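You operate a simulated robot arm through the tools that you are given. There is no shell and no other tool. Be economical: measure what you need, move in short steps, check, and stop when the job is done.

Carry out the task below with a simulated robot arm. There is one attempt and no reset: what you move stays moved.

JOB
Fetch the sensor labelled "59" from the left bench table and set it on the number thirty-eight table patch. Take the yellow coil with the smallest size on its label from the top of the wooden crate and put it on the grey case lid. Shut the bottom workbench drawer. Take the booklet from the top of the workbench and put it on the number eleven table patch. Close the bottom right small drawer. Fetch the blue bag and set it on the orange batch tray. Press the read key three times. Stack the test block marked "3 mA" from the top of the packing table on top of the test block marked "7 mA". Take the terminal block from the right bench table and leave it on top of the red wire reel. Shut the bottom table drawer. Push the top table drawer shut. Fetch the grey link from the top of the packing table and stand it on the number forty table patch. Shut the bottom tester drawer. Do these in any order. Set down upright: grey link.
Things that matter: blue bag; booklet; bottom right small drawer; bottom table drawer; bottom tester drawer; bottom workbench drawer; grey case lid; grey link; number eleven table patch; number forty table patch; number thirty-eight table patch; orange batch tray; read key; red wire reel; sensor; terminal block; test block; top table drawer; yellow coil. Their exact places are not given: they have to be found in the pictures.

It is judged by the outcome, as a careful person would: the job done as asked, and still so three seconds after it is handed in. It fails if anything else is knocked over, pushed out of place, dropped, spilled or broken. A push-on lid holds only when it is set on centred and level and pressed home; a screw cap is set on level and turned clockwise until tight.

ROBOT AND FRAMES
A 7-joint arm with a fingered hand on a trunk, on a base that drives. Base frame: it is fixed to the floor where the robot stands at the start and does not move with it; the origin is under the middle of the robot, x ahead of it, y to its left, z up; the surface under the hand at the start is at about z = 0.66. Readings come in m, rad, newtons and seconds.
Its first joint turns from -1.204 to 3.002 rad. Places, roughly: blue bag (13x11x11 cm) [-2.5, 3, 0.8]; booklet [-2, 2.25, 0.75]; bottom right small drawer [-2.4, 2.2, 0.8]; bottom table drawer [-2, -2.9, 0.6]; bottom tester drawer [-1.9, -3.6, 0.3]; bottom workbench drawer [-2, 1.8, 0.3]; grey case lid (40x29x2 cm) [-2.3, -0.6, 1.1]; grey link [-2.5, -3, 0.75]; number eleven table patch (29x18 cm) [0.48, -1.24, 0.66]; number forty table patch (29x18 cm) [0.48, -3.3, 0.66]; number thirty-eight table patch (29x18 cm) [0.48, -2.58, 0.66]; orange batch tray [-2.5, 2.5, 0.75]; read key [-2.1, 3.1, 0.8]; red wire reel (6x6x5 cm) [0.5, -3.9, 0.7]; sensor [0.5, 0, 0.75]; terminal block (3x6x3 cm) [0.5, -4.1, 0.7]; test block [-2.25, -2, 0.75]; top table drawer [-1.9, -2.9, 0.7]; yellow coil [1.25, 2, 0.5]. Payload 5 kg.
The tool frame sits at the grasp point between the pads (the TCP): z along the fingers, y along the line on which they close. The tips reach 0.032 m beyond it. The gripper opens to 0.16 m. The gripper's body begins 0.089 m behind the TCP. The gripper is a hand of 3 fingers: y runs from the thumb to the fingers, the wrist lies at [0, 0, -0.252] in the tool frame, and closing takes about 1.5 s.
Orientation is that of the tool frame in the base frame, as a unit quaternion [w, x, y, z]. With the fingers straight down and closing along the base's y, the tool's x points along the base's -x, its y along +y and its z along -z.

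CONTROLS
- The arm moves only by the tool send_rows. Its argument "rows" is one flat list of numbers, 6 for each row, row after row: the shift along the base's x, y, z in mm, then the turn, a rotation vector about the base's x, y, z in rad. In form: [tx, ty, tz, ax, ay, az, tx, ty, tz, ax, ay, az, ...]. A call has 1 to 10 rows; each row is the pose to reach, as a shift and turn from the pose commanded when the call began. "jaw" is the finger opening in mm, from 0 to 160, set as the call begins (left out, the last holds). Rows are played at 5 a second. More than 0.05 m and 0.15 rad between two rows, or a gripper value outside its range, and nothing of the call is played. Where a pose cannot be reached the arm comes as near as it can. A force on the tool above 40 N (or 10 N above the force at the start of the call, whichever is more), or a blocked arm, ends the call early, and 0.2 s more pass. The fingers move at their own pace (about 0.108 m/s each) and stop on an object; they squeeze with about 31 N. The grip force told is the motor's: it shows also when the fingers shut on nothing. Time passes only in rows, and 0.2 s behind the last, so rows that repeat a pose let the fingers close. It gives the time, the measured TCP pose, the force on the tool (base axes), the opening and the grip force at its end, in the units of the frame above (readings bear some noise), with the torque about the TCP (base axes, N m) and any sound that the robot's microphone picked up.
- Cameras (640 x 400 px; columns grow to the right, rows downward): "scene" is now at [0.1152, -0.0364, 1.2684]; the picture's right is [-0.39, -0.92, -0.00], its down [-0.72, 0.31, -0.62] and it looks along [0.57, -0.24, -0.79] (base axes); focal length 252 px, centre (320, 200). "wrist" rides on the gripper at [0.065, -0.004, -0.116] in the tool frame; the picture's right is [0.06, 1.00, 0.00], its down [-0.87, 0.05, -0.49] and it looks along [-0.49, 0.03, 0.87] (tool axes); focal length 261 px, centre (320, 200).
- grab_frame(camera): a new picture of that camera. No time passes.
- slide_trunk(by): slides the trunk up (or, below 0, down) by that many m; the arm and the scene camera ride with it, the base frame stays. It gives what a move gives, with no picture.
- base_move(legs): drives the robot by 1 to 6 legs, each [ahead, left, turn to the left] in m, m and rad, along the robot's own axes; the way and the turn of a leg run together, so that a leg with both is an arc; at most 1.5 m and 3.142 rad a leg. The arm and the cameras ride along, it lands a little off, and it stops where it bumps. It gives what a move gives.
- move_fingers(finger1, finger2, thumb_bend): sets how far each is bent, from 0 (flat) to 1 (curled in); at 0.3 the hand is open as for a grip, at 0.7 the pads meet at the TCP. One left out holds its place. A second passes; each finger stops where it meets its share of the squeeze, and holds until it gets a number again. A gripper value or a shape takes the hand back. It gives what a move gives, with no picture; readings hold the bend of each and the force on the fingers (four entries, about 0 where the hand has none), thumb and palm.
- preshape(shape): the hand has 3 fingers and takes this shape, open, in about a second: jaw (thumb against the fingers, like two jaws); tri (thumb and two fingers); tip (a fingertip pinch); poke (one finger out to press); point (the index stretched); flat (the hand flat); cup (the hand cupped); fist (a fist). The gripper value then closes the fingers along that shape, each until it touches; the sizes above hold for jaw. It gives what a move gives, with no picture.
- pan_tilt(pan, tilt): turns the head with the scene camera to pan (to the left, within 1.501 rad either way) and tilt (down, from -0.506 to 1.204), counted from straight ahead of the robot. It gives what a move gives.
- point_at(camera, pixels): for up to 12 pixels [column, row] of the newest picture of that camera ("zoom" is the newest enlarged one), the place [x, y, z] in the base frame of the surface seen there, good to about 0.002 m, but the place of the scene camera against the robot may be out by one fixed shift of up to 0.012 m in any direction. No time passes.
- enlarge(camera, box): a new picture of the part [left, top, right, bottom] of that camera's present view, enlarged. No time passes.
- close_job(): hands the job in; it is judged then, once.

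Go step by step. Measure first, check grasps and placings, and put right what went wrong. The budget is 350 turns and 270 pictures, counting those below and the enlarged ones. Unless the task says otherwise, let go and move clear before handing in, and close with one line.

The tools are called after "Emit:" as name(argument=value, ...) on one line, values as JSON. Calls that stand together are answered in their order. send_rows: Moves the arm, as the interface text tells. Its arguments: {"type":"object","properties":{"rows":{"type":"array","items":{"type":"number"}},"jaw":{"type":"number"}},"required":["rows"]} The other tools are called the same way: slide_trunk (by) slides the trunk up or down; preshape (shape) gives the hand a shape; move_fingers (finger1, finger2, thumb_bend) moves the fingers one by one; base_move (legs) drives the base; pan_tilt (pan, tilt) turns the head that bears the scene camera; grab_frame (camera) takes a picture; point_at (camera, pixels) gives the place of the surface under pixels of a picture; enlarge (camera, box) takes an enlarged picture of a part of a camera's view; close_job () hands the job in.

At the start:

```text
time: 0.0
eef_pos: [0.4654, -0.6504, 0.906]
orientation: [0.0, 0.001, 1.0, 0.0]
force: [0.0, -0.1, 0.2]
torque: [0.0, -0.02, 0.0]
finger_gap: 0.1599
grip_force: 0.1
shape: jaw
bend: [0.3, 0.3, 0.3]
finger forces: [0.0, 0.0, 0.0, 0.2, 0.1, 0.0]
trunk travel left (down, up): [-0.45, 0.49]
robot x, y, heading: [0.0014, 0.0025, 0.002]
head pan, tilt: [-0.405, 0.906]
```

scene: 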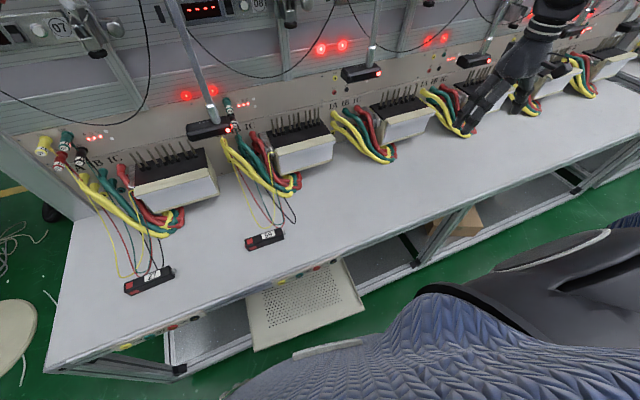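
wrist: 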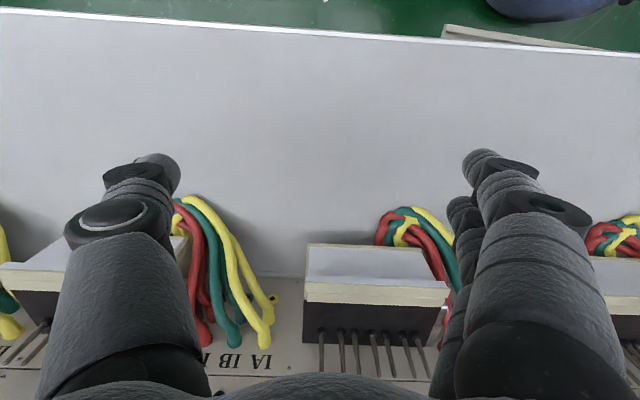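

The scene picture shows two black sensors with labels near (150,280) and (265,239). I enlarge them to read the labels.

Emit:
enlarge(camera="scene", box=[100, 210, 300, 310])

Emit:
point_at(camera="scene", pixels=[[130, 287], [168, 272], [150, 280], [250, 243], [280, 235], [265, 239], [200, 270], [330, 235], [180, 195], [300, 155]])

```text
3.20 times, centred on (200, 260) of scene
```

zoom: 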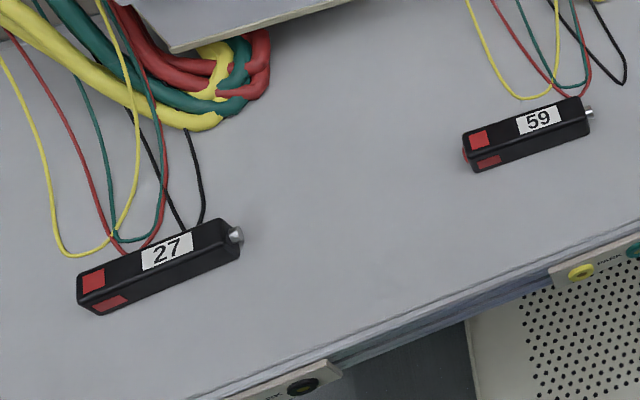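

```text
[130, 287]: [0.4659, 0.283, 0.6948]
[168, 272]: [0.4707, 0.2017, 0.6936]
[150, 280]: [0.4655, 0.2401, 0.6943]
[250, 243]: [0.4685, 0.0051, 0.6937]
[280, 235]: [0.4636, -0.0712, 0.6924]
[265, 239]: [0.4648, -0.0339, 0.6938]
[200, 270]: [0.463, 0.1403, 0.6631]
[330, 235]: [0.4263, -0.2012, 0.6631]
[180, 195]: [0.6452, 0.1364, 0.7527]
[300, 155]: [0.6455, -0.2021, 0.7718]
```

The "59" sensor is at about (0.465,-0.034), lying along y with its top at z 0.694. I swing the hand towards it while turning 90° about z.

Emit:
send_rows(rows=[0, 48, 0, 0, 0, 0.13, 0, 96, 0, 0, 0, 0.26, 0, 144, 0, 0, 0, 0.39, 0, 192, 0, 0, 0, 0.52, 0, 240, 0, 0, 0, 0.65, 0, 288, 0, 0, 0, 0.78, 0, 336, 0, 0, 0, 0.91, 0, 384, 0, 0, 0, 1.04, 0, 432, 0, 0, 0, 1.17, 0, 480, 0, 0, 0, 1.3], jaw=90)

```text
time: 2.2
eef_pos: [0.4652, -0.169, 0.9049]
orientation: [0.0, -0.606, 0.796, 0.0]
force: [0.8, 0.2, 0.8]
torque: [-0.05, 0.0, 0.03]
finger_gap: 0.0904
grip_force: 0.1
shape: jaw
bend: [0.72, 0.72, 0.7]
finger forces: [0.0, 0.0, 0.0, 0.1, 0.0, 0.0]
out of reach, approached as far as the arm can: row 8
trunk travel left (down, up): [-0.45, 0.49]
robot x, y, heading: [0.0015, -0.0028, -0.002]
head pan, tilt: [-0.405, 0.906]
```

The motion went well. I finish the approach over the sensor and take a wrist picture.

Emit:
send_rows(rows=[0, 45, -40, 0, 0, 0.13, 0, 90, -80, 0, 0, 0.27, 0, 135, -100, 0, 0, 0.27])

Emit:
grab_frame(camera="wrist")

Emit:
grab_frame(camera="scene")

```text
refused: row 1 steps farther than a row can; nothing moved
```

```text
266 pictures are left
```

wrist: 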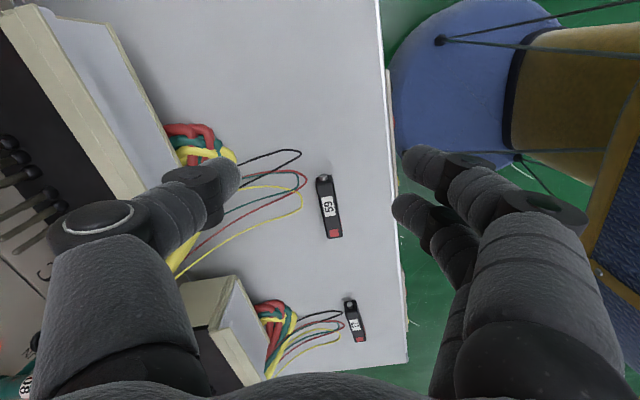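

```text
265 pictures are left
```

scene: 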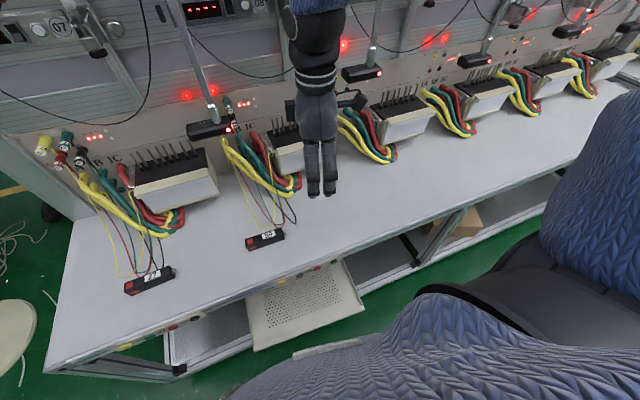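

Sensor 59 is seen at wrist pixel (329,208). I measure it by the wrist camera to settle the scene-camera shift.

Emit:
point_at(camera="wrist", pixels=[[329, 185], [334, 231], [327, 208]])

Emit:
send_rows(rows=[0, 40, -25, 0, 0, 0.13, 0, 80, -50, 0, 0, 0.27, 0, 120, -75, 0, 0, 0.27, 0, 135, -100, 0, 0, 0.27])

Emit:
grab_frame(camera="wrist")

```text
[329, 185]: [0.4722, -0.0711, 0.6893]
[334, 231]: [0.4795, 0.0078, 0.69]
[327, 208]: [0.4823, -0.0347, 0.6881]
```

```text
time: 3.2
eef_pos: [0.4632, -0.0908, 0.855]
orientation: [-0.001, 0.707, -0.707, 0.0]
force: [-0.9, 0.4, 0.2]
torque: [-0.05, -0.04, 0.01]
finger_gap: 0.0904
grip_force: 0.0
shape: jaw
bend: [0.72, 0.72, 0.7]
finger forces: [0.0, 0.0, 0.0, 0.1, 0.1, 0.1]
out of reach, approached as far as the arm can: row 3, 4
trunk travel left (down, up): [-0.45, 0.49]
robot x, y, heading: [-0.0023, 0.001, 0.001]
head pan, tilt: [-0.405, 0.906]
```

```text
264 pictures are left
```

wrist: 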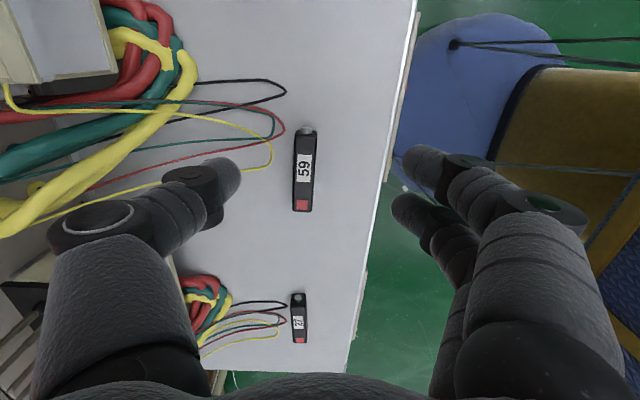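

The arm stopped short at y -0.091 because the target is too close in. I back the base by 0.15 m so the sensor lies in comfortable reach.

Emit:
base_move(legs=[[-0.15, 0, 0]])

Emit:
send_rows(rows=[40, 15, 0, 0, 0, 0, 80, 30, 0, 0, 0, 0, 120, 45, 0, 0, 0, 0, 160, 55, -10, 0, 0, 0, 160, 55, -50, 0, 0, 0])

Emit:
grab_frame(camera="wrist")

```text
time: 4.6
eef_pos: [0.3127, -0.092, 0.8558]
orientation: [0.0, -0.707, 0.708, -0.001]
force: [-1.3, 0.0, 0.0]
torque: [0.02, -0.02, 0.0]
finger_gap: 0.0902
grip_force: 0.0
shape: jaw
bend: [0.72, 0.72, 0.7]
finger forces: [0.0, 0.0, 0.1, 0.0, 0.0, 0.1]
trunk travel left (down, up): [-0.45, 0.49]
robot x, y, heading: [-0.1512, 0.0024, 0.004]
head pan, tilt: [-0.405, 0.906]
```

```text
time: 5.8
eef_pos: [0.3943, -0.0799, 0.8852]
orientation: [0.0, -0.707, 0.707, 0.001]
force: [-0.8, -0.1, 0.1]
torque: [-0.01, -0.03, -0.03]
finger_gap: 0.0901
grip_force: 0.0
shape: jaw
bend: [0.72, 0.72, 0.7]
finger forces: [0.0, 0.0, 0.0, 0.0, 0.0, 0.0]
out of reach, approached as far as the arm can: row 1, 2, 3, 4, 5
trunk travel left (down, up): [-0.45, 0.49]
robot x, y, heading: [-0.1541, 0.0014, -0.006]
head pan, tilt: [-0.405, 0.906]
```

```text
263 pictures are left
```

wrist: 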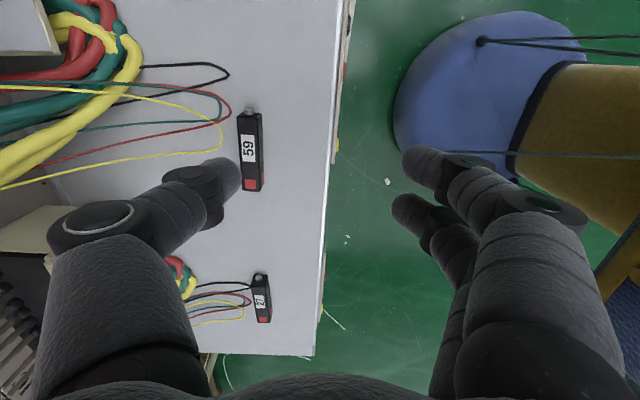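

The arm seems limited by the wrist turn at this azimuth (relative angle about 98°). I strafe the base to the right so that the sensor lies ahead-left and the wrist turn relaxes.

Emit:
base_move(legs=[[0.1, -0.4, 0]])

Emit:
send_rows(rows=[0, 48, 0, 0, 0, 0, 0, 96, 0, 0, 0, 0, 0, 144, 0, 0, 0, 0, 0, 192, 0, 0, 0, 0, 0, 240, 0, 0, 0, 0, 0, 288, 0, 0, 0, 0, 0, 336, 0, 0, 0, 0, 0, 384, 0, 0, 0, 0, 0, 432, 0, 0, 0, 0, 0, 445, 0, 0, 0, 0])

Emit:
grab_frame(camera="wrist")

```text
time: 8.3
eef_pos: [0.4937, -0.4855, 0.8851]
orientation: [0.001, -0.706, 0.708, 0.001]
force: [0.3, -0.8, 1.2]
torque: [0.01, -0.01, -0.03]
finger_gap: 0.0901
grip_force: 0.0
shape: jaw
bend: [0.72, 0.72, 0.7]
finger forces: [0.1, 0.0, 0.1, 0.0, 0.0, 0.1]
trunk travel left (down, up): [-0.45, 0.49]
robot x, y, heading: [-0.0478, -0.403, 0.005]
head pan, tilt: [-0.405, 0.906]
```

```text
time: 10.6
eef_pos: [0.4934, -0.4856, 0.8859]
orientation: [0.001, -0.706, 0.708, 0.001]
force: [-0.6, -0.4, -0.1]
torque: [0.02, 0.0, -0.05]
finger_gap: 0.0901
grip_force: 0.0
shape: jaw
bend: [0.72, 0.72, 0.7]
finger forces: [0.0, 0.1, 0.0, 0.0, 0.0, 0.0]
out of reach, approached as far as the arm can: row 1, 2, 3, 4, 5, 6, 7, 8, 9, 10
trunk travel left (down, up): [-0.45, 0.49]
robot x, y, heading: [-0.0515, -0.4029, 0.001]
head pan, tilt: [-0.405, 0.906]
```

```text
262 pictures are left
```

wrist: 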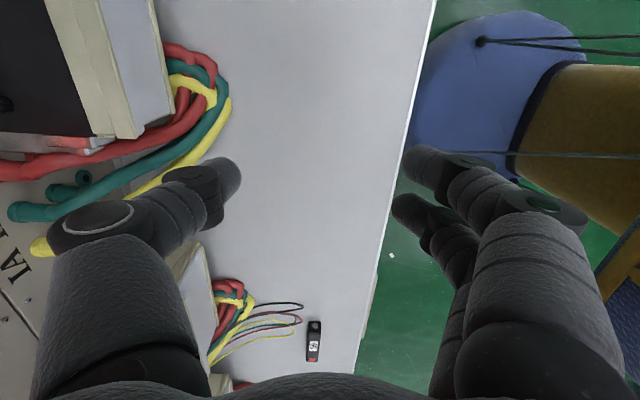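

The arm is stuck against a joint limit. I unwind the wrist turn and see whether it frees.

Emit:
send_rows(rows=[0, 0, 0, 0, 0, -0.14, 0, 0, 0, 0, 0, -0.28, 0, 0, 0, 0, 0, -0.42, 0, 0, 0, 0, 0, -0.56, 0, 0, 0, 0, 0, -0.7, 0, 0, 0, 0, 0, -0.84, 0, 0, 0, 0, 0, -0.98, 0, 0, 0, 0, 0, -1.12, 0, 0, 0, 0, 0, -1.26, 0, 0, 0, 0, 0, -1.4])

```text
time: 12.8
eef_pos: [0.4969, -0.4848, 0.8814]
orientation: [0.002, -0.083, 0.997, 0.003]
force: [-0.2, 0.8, 0.7]
torque: [-0.01, -0.01, -0.02]
finger_gap: 0.0902
grip_force: 0.1
shape: jaw
bend: [0.72, 0.72, 0.7]
finger forces: [0.0, 0.1, 0.0, 0.0, 0.0, 0.0]
out of reach, approached as far as the arm can: row 7
trunk travel left (down, up): [-0.45, 0.49]
robot x, y, heading: [-0.0508, -0.4049, 0.001]
head pan, tilt: [-0.405, 0.906]
```

Rotation unwound. Now I translate first, to above the sensor.

Emit:
send_rows(rows=[0, 48, 0, 0, 0, 0, 0, 96, 0, 0, 0, 0, 0, 144, 0, 0, 0, 0, -10, 192, 0, 0, 0, 0, -20, 240, 0, 0, 0, 0, -22, 288, 0, 0, 0, 0, -22, 336, 0, 0, 0, 0, -22, 384, 0, 0, 0, 0, -22, 432, 0, 0, 0, 0, -22, 450, 0, 0, 0, 0])

```text
time: 14.9
eef_pos: [0.4962, -0.4843, 0.8817]
orientation: [0.002, -0.084, 0.996, 0.003]
force: [-0.3, 0.2, 0.1]
torque: [0.0, -0.02, 0.0]
finger_gap: 0.09
grip_force: 0.0
shape: jaw
bend: [0.72, 0.72, 0.7]
finger forces: [0.1, 0.1, 0.0, 0.0, 0.1, 0.0]
out of reach, approached as far as the arm can: row 1, 2, 3, 4, 5, 6, 7, 8, 9, 10
trunk travel left (down, up): [-0.45, 0.49]
robot x, y, heading: [-0.0545, -0.4062, -0.003]
head pan, tilt: [-0.405, 0.906]
```

Still stuck in y. I test a lift and a move outward to find the free direction.

Emit:
send_rows(rows=[0, -10, 40, 0, 0, 0, 0, -20, 80, 0, 0, 0])

Emit:
send_rows(rows=[40, 0, 0, 0, 0, 0, 80, 0, 0, 0, 0, 0])

Emit:
grab_frame(camera="scene")

```text
time: 15.6
eef_pos: [0.4962, -0.5042, 0.9694]
orientation: [0.003, -0.086, 0.996, 0.001]
force: [-1.1, -0.6, 1.1]
torque: [-0.06, -0.09, 0.01]
finger_gap: 0.09
grip_force: 0.1
shape: jaw
bend: [0.72, 0.72, 0.7]
finger forces: [0.1, 0.0, 0.1, 0.1, 0.1, 0.0]
trunk travel left (down, up): [-0.45, 0.49]
robot x, y, heading: [-0.0529, -0.4069, -0.003]
head pan, tilt: [-0.405, 0.906]
```

```text
time: 16.1
eef_pos: [0.5785, -0.5081, 0.9701]
orientation: [0.003, -0.085, 0.996, 0.003]
force: [0.9, 0.0, -0.4]
torque: [0.0, -0.01, 0.01]
finger_gap: 0.0903
grip_force: 0.1
shape: jaw
bend: [0.72, 0.72, 0.7]
finger forces: [0.0, 0.1, 0.0, 0.1, 0.0, 0.0]
trunk travel left (down, up): [-0.45, 0.49]
robot x, y, heading: [-0.0517, -0.4016, -0.003]
head pan, tilt: [-0.405, 0.906]
```

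```text
261 pictures are left
```

scene: 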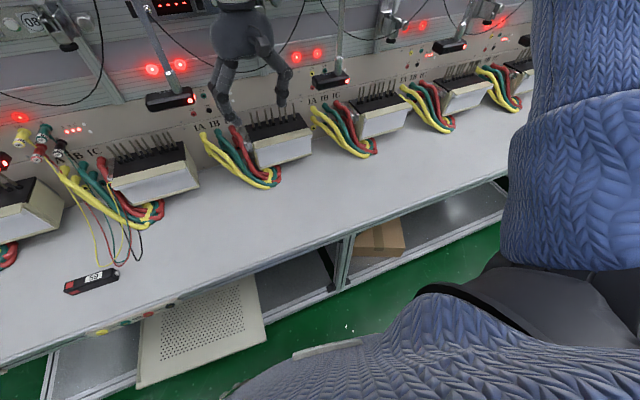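

The arm moves freely outward. I try moving left now at this larger radius and height.

Emit:
send_rows(rows=[0, 45, 0, 0, 0, 0, 0, 90, 0, 0, 0, 0, 0, 135, 0, 0, 0, 0, 0, 180, 0, 0, 0, 0])

```text
time: 17.1
eef_pos: [0.553, -0.4996, 0.9873]
orientation: [0.003, -0.084, 0.996, 0.004]
force: [-0.7, 0.7, 0.4]
torque: [0.01, -0.05, -0.01]
finger_gap: 0.0901
grip_force: 0.0
shape: jaw
bend: [0.72, 0.72, 0.7]
finger forces: [0.0, 0.1, 0.0, 0.0, 0.0, 0.0]
out of reach, approached as far as the arm can: row 1, 2, 3, 4
trunk travel left (down, up): [-0.45, 0.49]
robot x, y, heading: [-0.0508, -0.4058, 0.002]
head pan, tilt: [-0.405, 0.906]
```

The reachable sector seems to end near azimuth −10°, so the arm works to the front-right. I look left to check the floor before strafing the base to y≈0.45.

Emit:
pan_tilt(pan=0.9, tilt=0.8)

Emit:
grab_frame(camera="scene")

```text
time: 18.6
eef_pos: [0.554, -0.4998, 0.9883]
orientation: [0.002, -0.084, 0.996, 0.003]
force: [0.2, -0.6, -0.1]
torque: [-0.01, 0.03, -0.01]
finger_gap: 0.09
grip_force: 0.1
shape: jaw
bend: [0.72, 0.72, 0.7]
finger forces: [0.0, 0.0, 0.0, 0.0, 0.0, 0.1]
trunk travel left (down, up): [-0.45, 0.49]
robot x, y, heading: [-0.053, -0.4052, -0.002]
head pan, tilt: [0.901, 0.799]
```

```text
260 pictures are left
```

scene: 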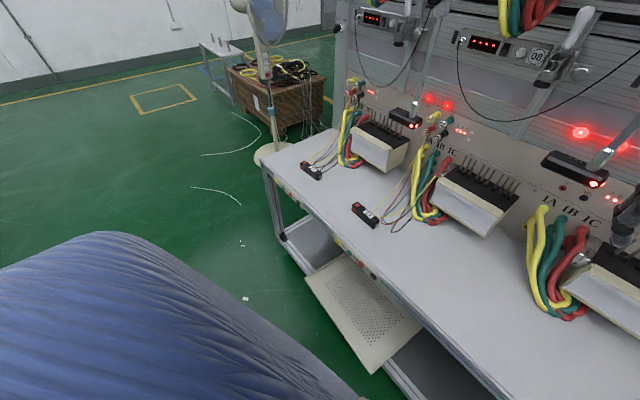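

The floor to the left is clear. I bring the arm to front-right, turned for the sensor, and then strafe left.

Emit:
send_rows(rows=[-15, -42, 0, 0, 0, 0.14, -30, -84, 0, 0, 0, 0.28, -45, -126, 0, 0, 0, 0.42, -60, -168, 0, 0, 0, 0.56, -75, -210, 0, 0, 0, 0.7, -90, -252, 0, 0, 0, 0.84, -105, -294, 0, 0, 0, 0.98, -120, -336, 0, 0, 0, 1.12, -134, -378, 0, 0, 0, 1.26, -134, -420, 0, 0, 0, 1.4])

Emit:
base_move(legs=[[0, 0.88, 0]])

Emit:
grab_frame(camera="wrist")

```text
time: 20.8
eef_pos: [0.4216, -0.92, 0.988]
orientation: [0.002, -0.707, 0.707, 0.001]
force: [-0.2, -0.5, 0.0]
torque: [0.03, 0.02, 0.0]
finger_gap: 0.0902
grip_force: 0.1
shape: jaw
bend: [0.72, 0.72, 0.7]
finger forces: [0.0, 0.1, 0.1, 0.0, 0.0, 0.0]
trunk travel left (down, up): [-0.45, 0.49]
robot x, y, heading: [-0.0518, -0.4053, -0.0]
head pan, tilt: [0.901, 0.799]
```

```text
time: 25.4
eef_pos: [0.4228, -0.0419, 0.9883]
orientation: [-0.001, 0.707, -0.707, -0.002]
force: [-0.2, 0.2, 0.2]
torque: [-0.01, 0.03, 0.0]
finger_gap: 0.09
grip_force: 0.0
shape: jaw
bend: [0.72, 0.72, 0.7]
finger forces: [0.1, 0.1, 0.0, 0.0, 0.1, 0.0]
trunk travel left (down, up): [-0.45, 0.49]
robot x, y, heading: [-0.053, 0.4705, 0.001]
head pan, tilt: [0.901, 0.799]
```

```text
259 pictures are left
```

wrist: 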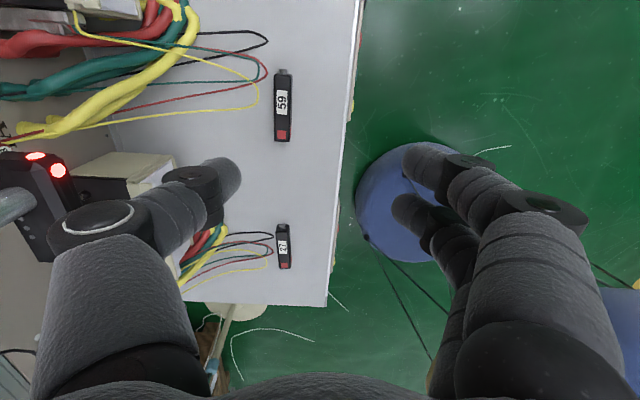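

Sensor 59 now spans wrist pixels (284,75)–(283,138). I measure and then descend.

Emit:
point_at(camera="wrist", pixels=[[284, 77], [283, 135], [283, 105], [276, 105], [290, 105]])

Emit:
send_rows(rows=[40, 5, -20, 0, 0, 0, 50, 5, -60, 0, 0, 0, 50, 5, -100, 0, 0, 0, 50, 5, -140, 0, 0, 0, 50, 5, -180, 0, 0, 0])

Emit:
grab_frame(camera="wrist")

```text
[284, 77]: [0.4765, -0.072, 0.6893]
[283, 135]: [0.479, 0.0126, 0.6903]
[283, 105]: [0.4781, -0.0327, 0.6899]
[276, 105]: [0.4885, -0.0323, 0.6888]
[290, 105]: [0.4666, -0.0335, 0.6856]
```

```text
time: 26.6
eef_pos: [0.4718, -0.0375, 0.8069]
orientation: [-0.002, 0.707, -0.707, -0.001]
force: [0.2, -1.0, 0.5]
torque: [0.02, 0.02, -0.02]
finger_gap: 0.0902
grip_force: 0.1
shape: jaw
bend: [0.72, 0.72, 0.7]
finger forces: [0.0, 0.0, 0.0, 0.0, 0.0, 0.0]
trunk travel left (down, up): [-0.45, 0.49]
robot x, y, heading: [-0.0522, 0.4683, -0.003]
head pan, tilt: [0.901, 0.799]
```

```text
258 pictures are left
```

wrist: 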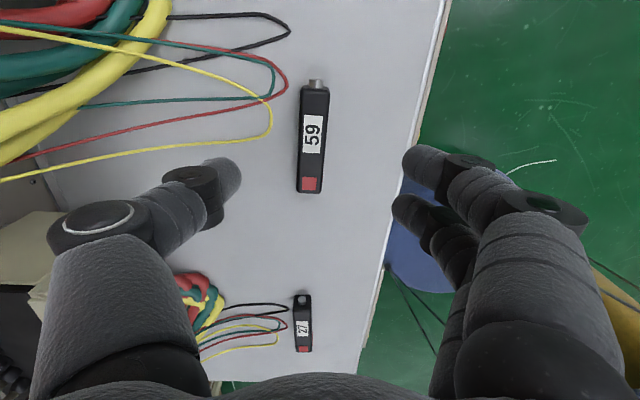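

The sensor's centre is at (0.4775,-0.032) and its top at 0.689. I lower to TCP z 0.698 and close.

Emit:
send_rows(rows=[6, 5, -40, 0, 0, 0, 6, 5, -80, 0, 0, 0, 6, 5, -109, 0, 0, 0])

Emit:
send_rows(rows=[0, 0, 0, 0, 0, 0, 0, 0, 0, 0, 0, 0, 0, 0, 0, 0, 0, 0, 0, 0, 0, 0, 0, 0, 0, 0, 0, 0, 0, 0, 0, 0, 0, 0, 0, 0, 0, 0, 0, 0, 0, 0], jaw=0)

Emit:
grab_frame(camera="wrist")

```text
time: 27.4
eef_pos: [0.4788, -0.0325, 0.6986]
orientation: [-0.002, 0.707, -0.707, -0.001]
force: [-0.2, -0.4, 0.0]
torque: [-0.02, -0.05, 0.01]
finger_gap: 0.0903
grip_force: 0.0
shape: jaw
bend: [0.72, 0.72, 0.7]
finger forces: [0.0, 0.1, 0.0, 0.1, 0.0, 0.0]
trunk travel left (down, up): [-0.45, 0.49]
robot x, y, heading: [-0.0528, 0.4689, 0.002]
head pan, tilt: [0.901, 0.799]
```

```text
time: 29.0
eef_pos: [0.4788, -0.0317, 0.7005]
orientation: [-0.002, 0.708, -0.706, -0.002]
force: [0.4, 0.6, -0.2]
torque: [0.01, 0.0, 0.0]
finger_gap: 0.0206
grip_force: 30.5
shape: jaw
bend: [0.72, 0.72, 0.7]
finger forces: [13.9, 13.7, 0.1, 0.0, 27.6, 0.0]
trunk travel left (down, up): [-0.45, 0.49]
robot x, y, heading: [-0.0497, 0.4725, 0.002]
head pan, tilt: [0.901, 0.799]
```

```text
257 pictures are left
```

wrist: 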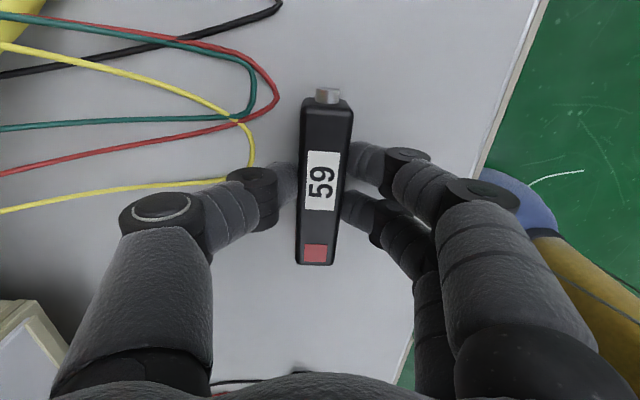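

The sensor is held (gap 0.021, force 30 N). I lift, retract a little, and look to the right along the bench before driving.

Emit:
send_rows(rows=[0, 0, 45, 0, 0, 0, 0, 0, 90, 0, 0, 0, 0, 0, 135, 0, 0, 0, 0, 0, 180, 0, 0, 0, -25, 0, 220, 0, 0, 0, -50, 0, 260, 0, 0, 0])

Emit:
pan_tilt(pan=-1.2, tilt=0.5)

Emit:
grab_frame(camera="scene")

Emit:
grab_frame(camera="wrist")

```text
time: 30.4
eef_pos: [0.4269, -0.0321, 0.9609]
orientation: [-0.001, 0.708, -0.706, -0.001]
force: [-0.2, -0.4, -0.6]
torque: [-0.02, 0.0, 0.0]
finger_gap: 0.0206
grip_force: 30.9
shape: jaw
bend: [0.72, 0.72, 0.7]
finger forces: [14.1, 13.8, 0.0, 0.1, 27.8, 0.0]
trunk travel left (down, up): [-0.45, 0.49]
robot x, y, heading: [-0.0518, 0.4712, 0.007]
head pan, tilt: [0.901, 0.799]
```

```text
time: 32.4
eef_pos: [0.4283, -0.0325, 0.9594]
orientation: [-0.001, 0.708, -0.707, -0.001]
force: [-0.5, -0.1, -1.2]
torque: [-0.03, 0.02, -0.02]
finger_gap: 0.0205
grip_force: 31.0
shape: jaw
bend: [0.72, 0.72, 0.7]
finger forces: [14.0, 13.8, 0.0, 0.1, 27.9, 0.1]
trunk travel left (down, up): [-0.45, 0.49]
robot x, y, heading: [-0.0532, 0.4681, 0.005]
head pan, tilt: [-1.201, 0.499]
```

```text
256 pictures are left
```

scene: 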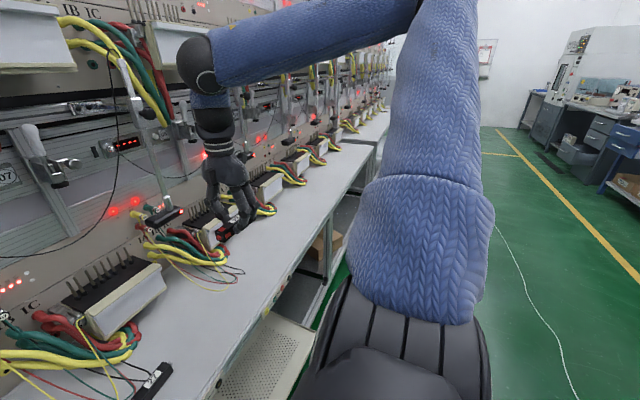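

```text
255 pictures are left
```

wrist: 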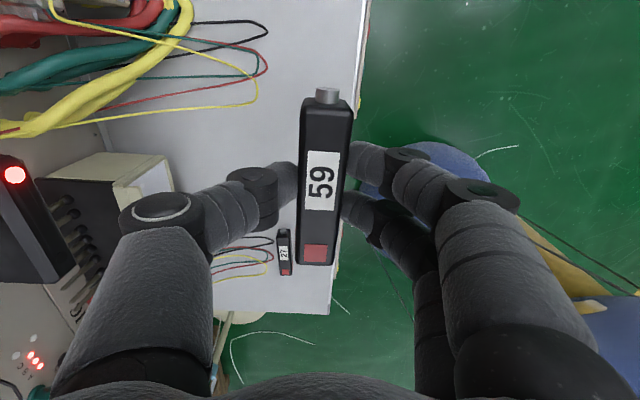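

The aisle to the right is clear. I drive right 2.55 m in legs, with the arm held slightly off the bench.

Emit:
base_move(legs=[[-0.1, 0, 0], [0, -1.28, 0], [0, -1.27, 0]])

Emit:
pan_tilt(pan=-0.6, tilt=0.8)

Emit:
grab_frame(camera="scene")

Emit:
grab_frame(camera="wrist")

```text
time: 45.6
eef_pos: [0.336, -2.5723, 0.9591]
orientation: [-0.001, 0.709, -0.705, -0.002]
force: [-0.4, 1.0, -0.6]
torque: [0.0, 0.0, -0.01]
finger_gap: 0.0203
grip_force: 30.7
shape: jaw
bend: [0.72, 0.72, 0.7]
finger forces: [14.0, 13.9, 0.1, 0.0, 27.8, 0.0]
trunk travel left (down, up): [-0.45, 0.49]
robot x, y, heading: [-0.145, -2.0731, 0.005]
head pan, tilt: [-1.201, 0.499]
```

```text
time: 46.6
eef_pos: [0.3371, -2.5716, 0.9584]
orientation: [-0.001, 0.709, -0.705, -0.001]
force: [0.3, 0.0, -1.6]
torque: [-0.01, -0.02, -0.01]
finger_gap: 0.0206
grip_force: 31.2
shape: jaw
bend: [0.72, 0.72, 0.7]
finger forces: [14.0, 13.8, 0.1, 0.0, 27.8, 0.0]
trunk travel left (down, up): [-0.45, 0.49]
robot x, y, heading: [-0.1456, -2.073, 0.005]
head pan, tilt: [-0.6, 0.799]
```

```text
254 pictures are left
```

scene: 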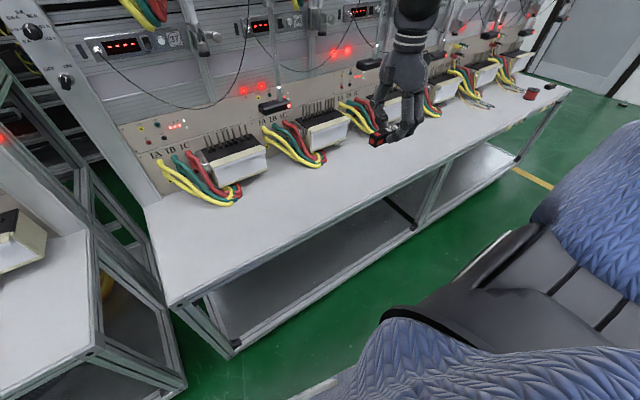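

```text
253 pictures are left
```

wrist: 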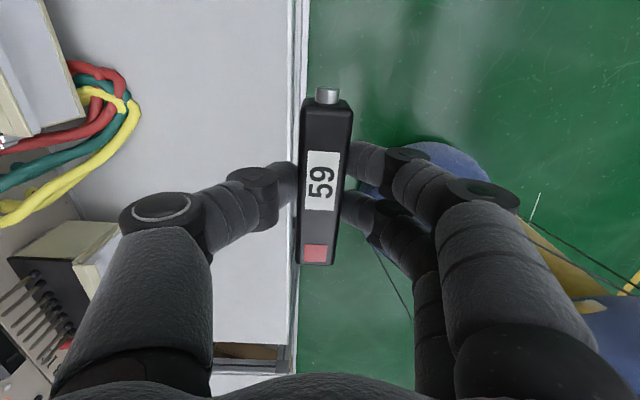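

The panel shows "37" near (172,38). I enlarge to read which bay is 38 and 40.

Emit:
enlarge(camera="scene", box=[80, 0, 340, 160])

Emit:
pan_tilt(pan=-0.6, tilt=0.4)

Emit:
grab_frame(camera="scene")

```text
2.46 times, centred on (210, 80) of scene
```

zoom: 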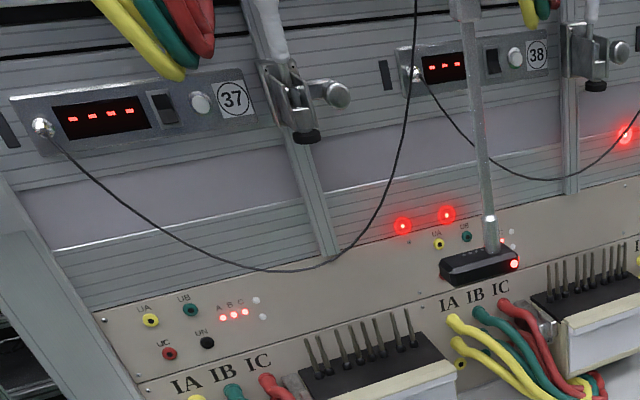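

```text
time: 47.5
eef_pos: [0.3361, -2.5717, 0.9584]
orientation: [0.0, 0.709, -0.705, -0.002]
force: [-0.5, 0.7, -0.5]
torque: [0.01, 0.01, 0.01]
finger_gap: 0.0201
grip_force: 30.6
shape: jaw
bend: [0.72, 0.72, 0.7]
finger forces: [14.0, 13.8, 0.0, 0.0, 27.9, 0.1]
trunk travel left (down, up): [-0.45, 0.49]
robot x, y, heading: [-0.1484, -2.0674, 0.005]
head pan, tilt: [-0.6, 0.4]
```

```text
251 pictures are left
```

scene: 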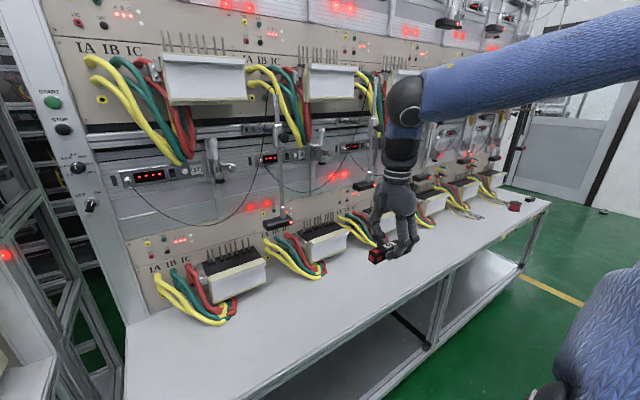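

Emit:
point_at(camera="scene", pixels=[[235, 285], [327, 245], [187, 172], [285, 158], [515, 206], [532, 200], [300, 330], [330, 290], [270, 158], [148, 176]])

Emit:
enlarge(camera="scene", box=[400, 120, 560, 220])

```text
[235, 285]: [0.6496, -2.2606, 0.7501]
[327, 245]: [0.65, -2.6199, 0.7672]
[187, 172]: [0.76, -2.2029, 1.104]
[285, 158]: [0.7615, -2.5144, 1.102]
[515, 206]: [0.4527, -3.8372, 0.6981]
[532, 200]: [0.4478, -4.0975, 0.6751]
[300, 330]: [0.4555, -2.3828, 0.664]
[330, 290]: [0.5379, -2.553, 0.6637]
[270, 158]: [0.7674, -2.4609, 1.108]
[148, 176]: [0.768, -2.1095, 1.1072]
```

```text
4.00 times, centred on (480, 170) of scene
```

zoom: 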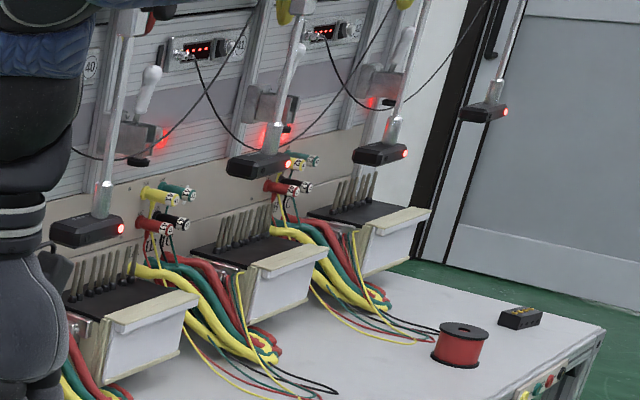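

Bay 38 is at y≈−2.6, matching the given patch (0.48,−2.58). I extend over it and lower the sensor.

Emit:
send_rows(rows=[45, -4, 0, 0, 0, 0, 90, -8, 0, 0, 0, 0, 140, -8, 0, 0, 0, 0, 140, -8, -50, 0, 0, 0, 140, -8, -100, 0, 0, 0, 140, -8, -150, 0, 0, 0, 140, -8, -200, 0, 0, 0, 140, -8, -240, 0, 0, 0, 140, -8, -256, 0, 0, 0])

Emit:
grab_frame(camera="wrist")

```text
time: 49.5
eef_pos: [0.4758, -2.5786, 0.7019]
orientation: [-0.001, 0.71, -0.705, -0.001]
force: [0.3, 0.4, 0.0]
torque: [0.01, 0.04, 0.02]
finger_gap: 0.0202
grip_force: 30.9
shape: jaw
bend: [0.72, 0.72, 0.7]
finger forces: [14.1, 13.8, 0.1, 0.1, 27.8, 0.0]
trunk travel left (down, up): [-0.45, 0.49]
robot x, y, heading: [-0.1454, -2.0681, 0.003]
head pan, tilt: [-0.6, 0.4]
```

```text
249 pictures are left
```

wrist: 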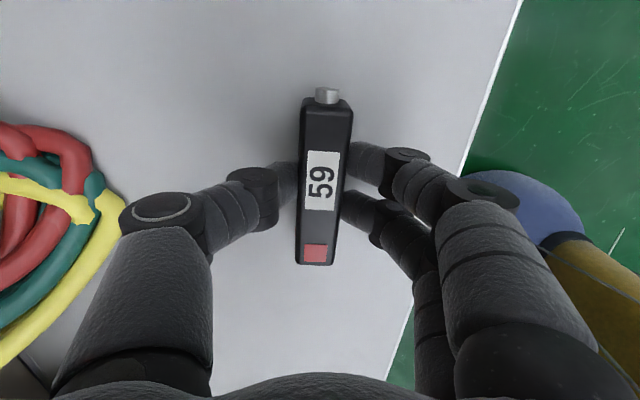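

Nearly on the table. I lower 2 mm more, then open and rise.

Emit:
send_rows(rows=[0, 0, -2, 0, 0, 0, 0, 0, -2, 0, 0, 0])

Emit:
send_rows(rows=[0, 0, 0, 0, 0, 0, 0, 0, 0, 0, 0, 0, 0, 0, 0, 0, 0, 0, 0, 0, 0, 0, 0, 0, 0, 0, 40, 0, 0, 0, 0, 0, 85, 0, 0, 0, 0, 0, 130, 0, 0, 0, 0, 0, 175, 0, 0, 0, 0, 0, 220, 0, 0, 0, 0, 0, 265, 0, 0, 0], jaw=90)

Emit:
grab_frame(camera="wrist")

```text
time: 50.1
eef_pos: [0.4765, -2.5782, 0.7]
orientation: [-0.001, 0.709, -0.705, -0.001]
force: [0.0, -0.4, -0.9]
torque: [0.01, 0.02, 0.02]
finger_gap: 0.0205
grip_force: 30.8
shape: jaw
bend: [0.72, 0.72, 0.7]
finger forces: [14.0, 13.7, 0.1, 0.0, 27.7, 0.0]
trunk travel left (down, up): [-0.45, 0.49]
robot x, y, heading: [-0.1466, -2.0728, 0.01]
head pan, tilt: [-0.6, 0.4]
```

```text
time: 52.3
eef_pos: [0.4738, -2.5789, 0.9672]
orientation: [-0.001, 0.709, -0.705, -0.001]
force: [-0.2, 0.6, -0.6]
torque: [-0.03, -0.01, 0.03]
finger_gap: 0.0895
grip_force: 0.0
shape: jaw
bend: [0.72, 0.72, 0.7]
finger forces: [0.1, 0.0, 0.0, 0.1, 0.1, 0.1]
trunk travel left (down, up): [-0.45, 0.49]
robot x, y, heading: [-0.1437, -2.072, 0.001]
head pan, tilt: [-0.6, 0.4]
```

```text
248 pictures are left
```

wrist: 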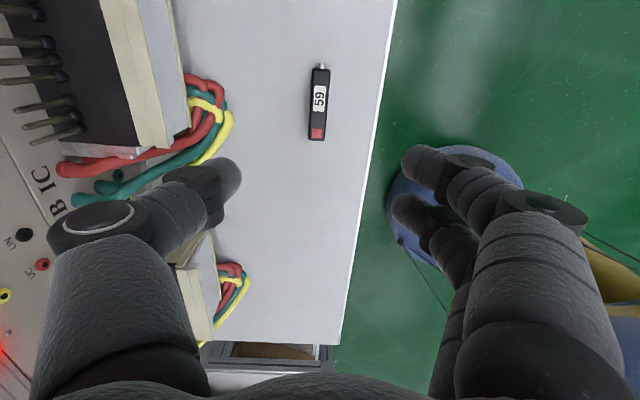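

The sensor rests on the 38 patch. Next I go to the terminal block and red reel at the right end, driving −1.45 m in y.

Emit:
send_rows(rows=[-45, 0, 0, 0, 0, 0, -90, 0, 0, 0, 0, 0, -120, 0, 0, 0, 0, 0])

Emit:
base_move(legs=[[0, -1.45, 0]])

Emit:
pan_tilt(pan=-0.6, tilt=0.8)

Emit:
grab_frame(camera="scene")

Emit:
grab_frame(camera="wrist")

```text
time: 53.1
eef_pos: [0.3553, -2.5791, 0.9661]
orientation: [-0.001, 0.71, -0.705, -0.001]
force: [0.0, 0.8, -0.6]
torque: [-0.01, -0.07, -0.02]
finger_gap: 0.0897
grip_force: 0.0
shape: jaw
bend: [0.72, 0.72, 0.7]
finger forces: [0.1, 0.1, 0.2, 0.0, 0.0, 0.0]
trunk travel left (down, up): [-0.45, 0.49]
robot x, y, heading: [-0.1472, -2.0723, 0.003]
head pan, tilt: [-0.6, 0.4]
```

```text
time: 60.3
eef_pos: [0.3649, -4.0446, 0.9653]
orientation: [-0.002, 0.71, -0.705, -0.002]
force: [-0.7, -0.1, 0.0]
torque: [0.01, 0.0, 0.01]
finger_gap: 0.0894
grip_force: 0.0
shape: jaw
bend: [0.72, 0.72, 0.7]
finger forces: [0.0, 0.0, 0.0, 0.0, 0.0, 0.0]
trunk travel left (down, up): [-0.45, 0.49]
robot x, y, heading: [-0.1334, -3.5348, 0.006]
head pan, tilt: [-0.6, 0.4]
```

```text
time: 61.2
eef_pos: [0.3652, -4.0445, 0.9652]
orientation: [-0.001, 0.71, -0.705, -0.001]
force: [0.8, 0.8, -0.1]
torque: [-0.01, 0.0, -0.01]
finger_gap: 0.0894
grip_force: 0.0
shape: jaw
bend: [0.72, 0.72, 0.7]
finger forces: [0.1, 0.1, 0.0, 0.0, 0.0, 0.0]
trunk travel left (down, up): [-0.45, 0.49]
robot x, y, heading: [-0.1365, -3.5343, 0.004]
head pan, tilt: [-0.6, 0.799]
```

```text
247 pictures are left
```

scene: 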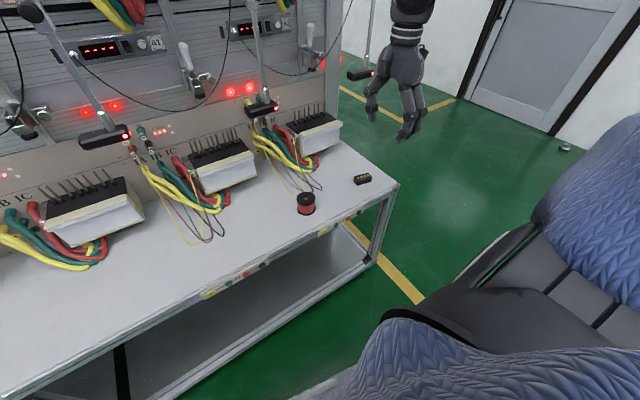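

```text
246 pictures are left
```

wrist: 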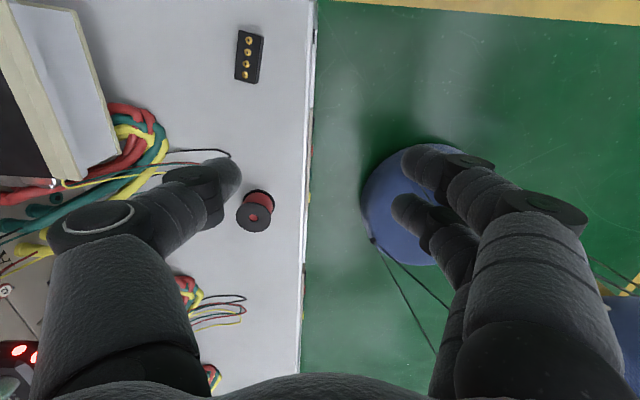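

The terminal block shows at wrist (249,57) lying roughly along y, and the reel at (256,209). I measure both.

Emit:
point_at(camera="wrist", pixels=[[251, 35], [246, 79], [249, 57], [238, 57], [260, 58], [255, 215], [240, 212], [270, 212], [254, 228], [270, 120]])

Emit:
enlarge(camera="wrist", box=[200, 0, 320, 75])

```text
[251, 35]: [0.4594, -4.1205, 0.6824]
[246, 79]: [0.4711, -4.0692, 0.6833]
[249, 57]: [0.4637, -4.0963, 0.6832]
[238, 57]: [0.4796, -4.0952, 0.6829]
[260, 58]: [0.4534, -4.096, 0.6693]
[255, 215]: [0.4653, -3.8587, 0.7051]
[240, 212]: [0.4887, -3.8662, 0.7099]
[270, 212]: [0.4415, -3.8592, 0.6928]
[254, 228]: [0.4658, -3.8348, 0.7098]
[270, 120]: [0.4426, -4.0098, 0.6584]
```

```text
5.33 times, centred on (260, 38) of wrist
```

zoom: 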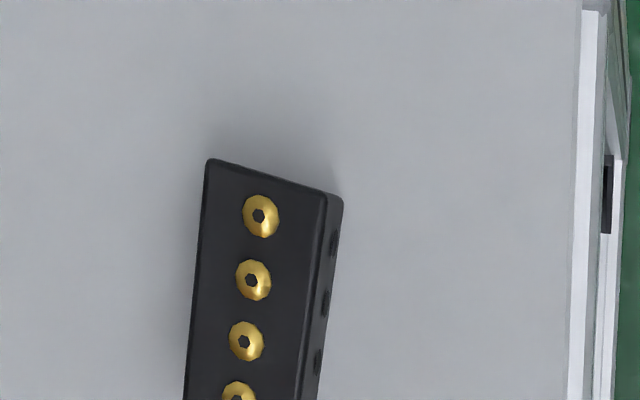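

The block is about 0.2 rad off the y direction. I move above it at z 0.82 with a −0.2 rad turn and look again.

Emit:
send_rows(rows=[40, -20, -10, 0, 0, -0.1, 80, -40, -30, 0, 0, -0.2, 100, -50, -75, 0, 0, -0.2, 100, -50, -120, 0, 0, -0.2, 100, -50, -160, 0, 0, -0.2])

Emit:
grab_frame(camera="wrist")

```text
refused: row 3 steps farther than a row can; nothing moved
```

```text
244 pictures are left
```

wrist: 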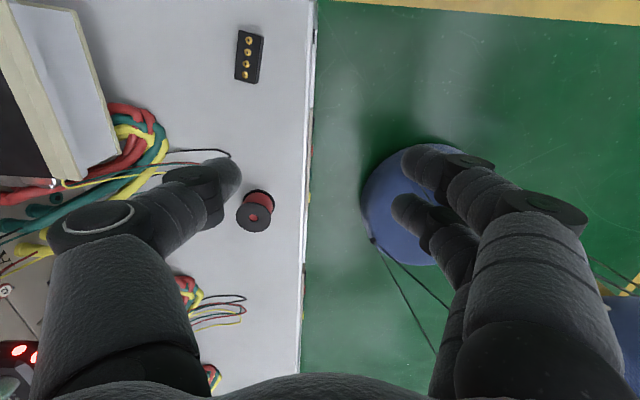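

One row was too long; I resend with shorter steps.

Emit:
send_rows(rows=[40, -20, -10, 0, 0, -0.1, 80, -40, -20, 0, 0, -0.2, 100, -50, -60, 0, 0, -0.2, 100, -50, -105, 0, 0, -0.2, 100, -50, -145, 0, 0, -0.2])

Emit:
grab_frame(camera="wrist")

```text
time: 62.4
eef_pos: [0.4653, -4.0938, 0.8193]
orientation: [0.001, -0.635, 0.772, 0.001]
force: [0.5, -0.5, -0.7]
torque: [0.02, 0.01, 0.02]
finger_gap: 0.0898
grip_force: 0.1
shape: jaw
bend: [0.72, 0.72, 0.7]
finger forces: [0.0, 0.0, 0.0, 0.0, 0.0, 0.0]
trunk travel left (down, up): [-0.45, 0.49]
robot x, y, heading: [-0.1383, -3.542, 0.003]
head pan, tilt: [-0.6, 0.799]
```

```text
243 pictures are left
```

wrist: 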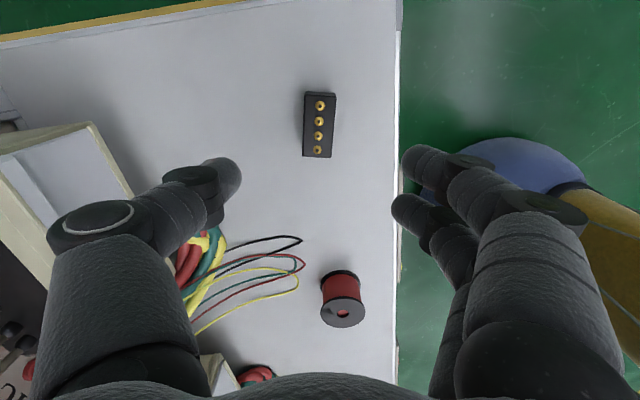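

Block's screws run from (321,105) to (318,150). I measure the axis precisely.

Emit:
point_at(camera="wrist", pixels=[[321, 98], [318, 154], [319, 127], [307, 125], [333, 125], [342, 312], [342, 290], [325, 312], [360, 312], [342, 322]])

```text
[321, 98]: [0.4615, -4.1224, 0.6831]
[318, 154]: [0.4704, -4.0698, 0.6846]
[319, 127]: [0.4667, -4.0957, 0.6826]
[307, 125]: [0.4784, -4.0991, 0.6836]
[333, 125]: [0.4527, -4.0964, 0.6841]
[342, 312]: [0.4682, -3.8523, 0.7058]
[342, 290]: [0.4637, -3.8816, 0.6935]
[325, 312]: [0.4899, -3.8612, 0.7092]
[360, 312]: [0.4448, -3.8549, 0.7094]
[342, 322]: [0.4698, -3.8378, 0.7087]
```

Axis is −0.17 rad from y and centre (0.466,−4.096). I descend to z 0.694 and grip.

Emit:
send_rows(rows=[1, -2, -45, 0, 0, 0.02, 1, -2, -90, 0, 0, 0.02, 1, -2, -125, 0, 0, 0.02])

Emit:
send_rows(rows=[0, 0, 0, 0, 0, 0, 0, 0, 0, 0, 0, 0, 0, 0, 0, 0, 0, 0, 0, 0, 0, 0, 0, 0, 0, 0, 0, 0, 0, 0, 0, 0, 0, 0, 0, 0, 0, 0, 0, 0, 0, 0], jaw=0)

Emit:
send_rows(rows=[0, 0, 40, 0, 0, 0, 0, 0, 80, 0, 0, 0, 0, 0, 120, 0, 0, 0])

Emit:
grab_frame(camera="wrist")

```text
time: 63.2
eef_pos: [0.4664, -4.096, 0.6957]
orientation: [0.002, -0.643, 0.766, 0.001]
force: [0.2, -1.3, -0.4]
torque: [0.03, -0.01, -0.02]
finger_gap: 0.0895
grip_force: 0.1
shape: jaw
bend: [0.72, 0.72, 0.7]
finger forces: [0.0, 0.1, 0.0, 0.0, 0.0, 0.0]
trunk travel left (down, up): [-0.45, 0.49]
robot x, y, heading: [-0.1363, -3.5367, 0.005]
head pan, tilt: [-0.6, 0.799]
```

```text
time: 64.8
eef_pos: [0.4675, -4.0959, 0.6965]
orientation: [0.002, -0.644, 0.765, 0.001]
force: [-0.8, -0.4, 0.4]
torque: [0.05, 0.01, 0.03]
finger_gap: 0.0244
grip_force: 31.1
shape: jaw
bend: [0.72, 0.73, 0.7]
finger forces: [13.9, 13.8, 0.1, 0.1, 27.8, 0.0]
trunk travel left (down, up): [-0.45, 0.49]
robot x, y, heading: [-0.1391, -3.5364, 0.006]
head pan, tilt: [-0.6, 0.799]
```

```text
time: 65.6
eef_pos: [0.4677, -4.0957, 0.8168]
orientation: [0.001, -0.643, 0.766, 0.001]
force: [-0.4, 0.3, -0.4]
torque: [0.01, -0.02, 0.02]
finger_gap: 0.0243
grip_force: 31.3
shape: jaw
bend: [0.72, 0.73, 0.7]
finger forces: [14.0, 13.9, 0.0, 0.0, 27.9, 0.0]
trunk travel left (down, up): [-0.45, 0.49]
robot x, y, heading: [-0.1364, -3.5339, 0.008]
head pan, tilt: [-0.6, 0.799]
```

```text
242 pictures are left
```

wrist: 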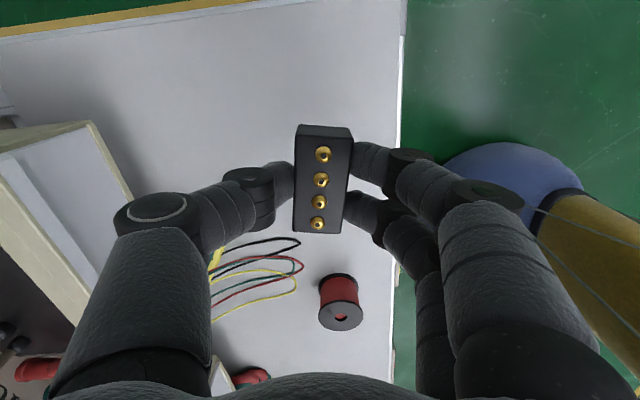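

Held. I re-measure the reel top rim (319..363, centre (341,317)) before moving over it.

Emit:
point_at(camera="wrist", pixels=[[322, 318], [360, 316], [341, 305], [341, 328], [341, 312], [330, 325], [352, 325], [341, 318]])

Emit:
enlarge(camera="wrist", box=[292, 262, 388, 334])

```text
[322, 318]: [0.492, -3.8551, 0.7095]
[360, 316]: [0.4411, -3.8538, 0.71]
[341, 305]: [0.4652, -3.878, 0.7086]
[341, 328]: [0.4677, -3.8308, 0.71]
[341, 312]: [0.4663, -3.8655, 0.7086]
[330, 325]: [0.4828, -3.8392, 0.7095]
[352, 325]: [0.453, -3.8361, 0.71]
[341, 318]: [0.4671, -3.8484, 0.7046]
```

```text
5.56 times, centred on (340, 298) of wrist
```

zoom: 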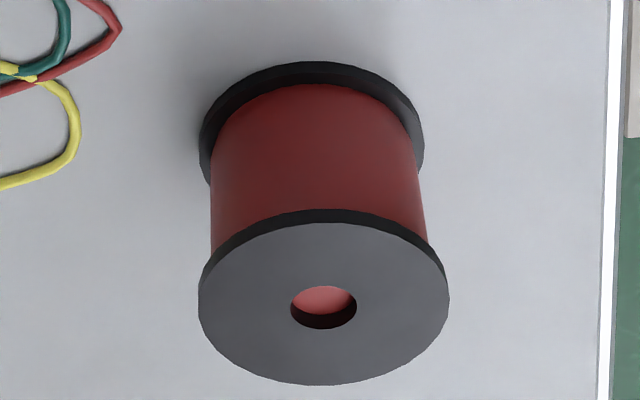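

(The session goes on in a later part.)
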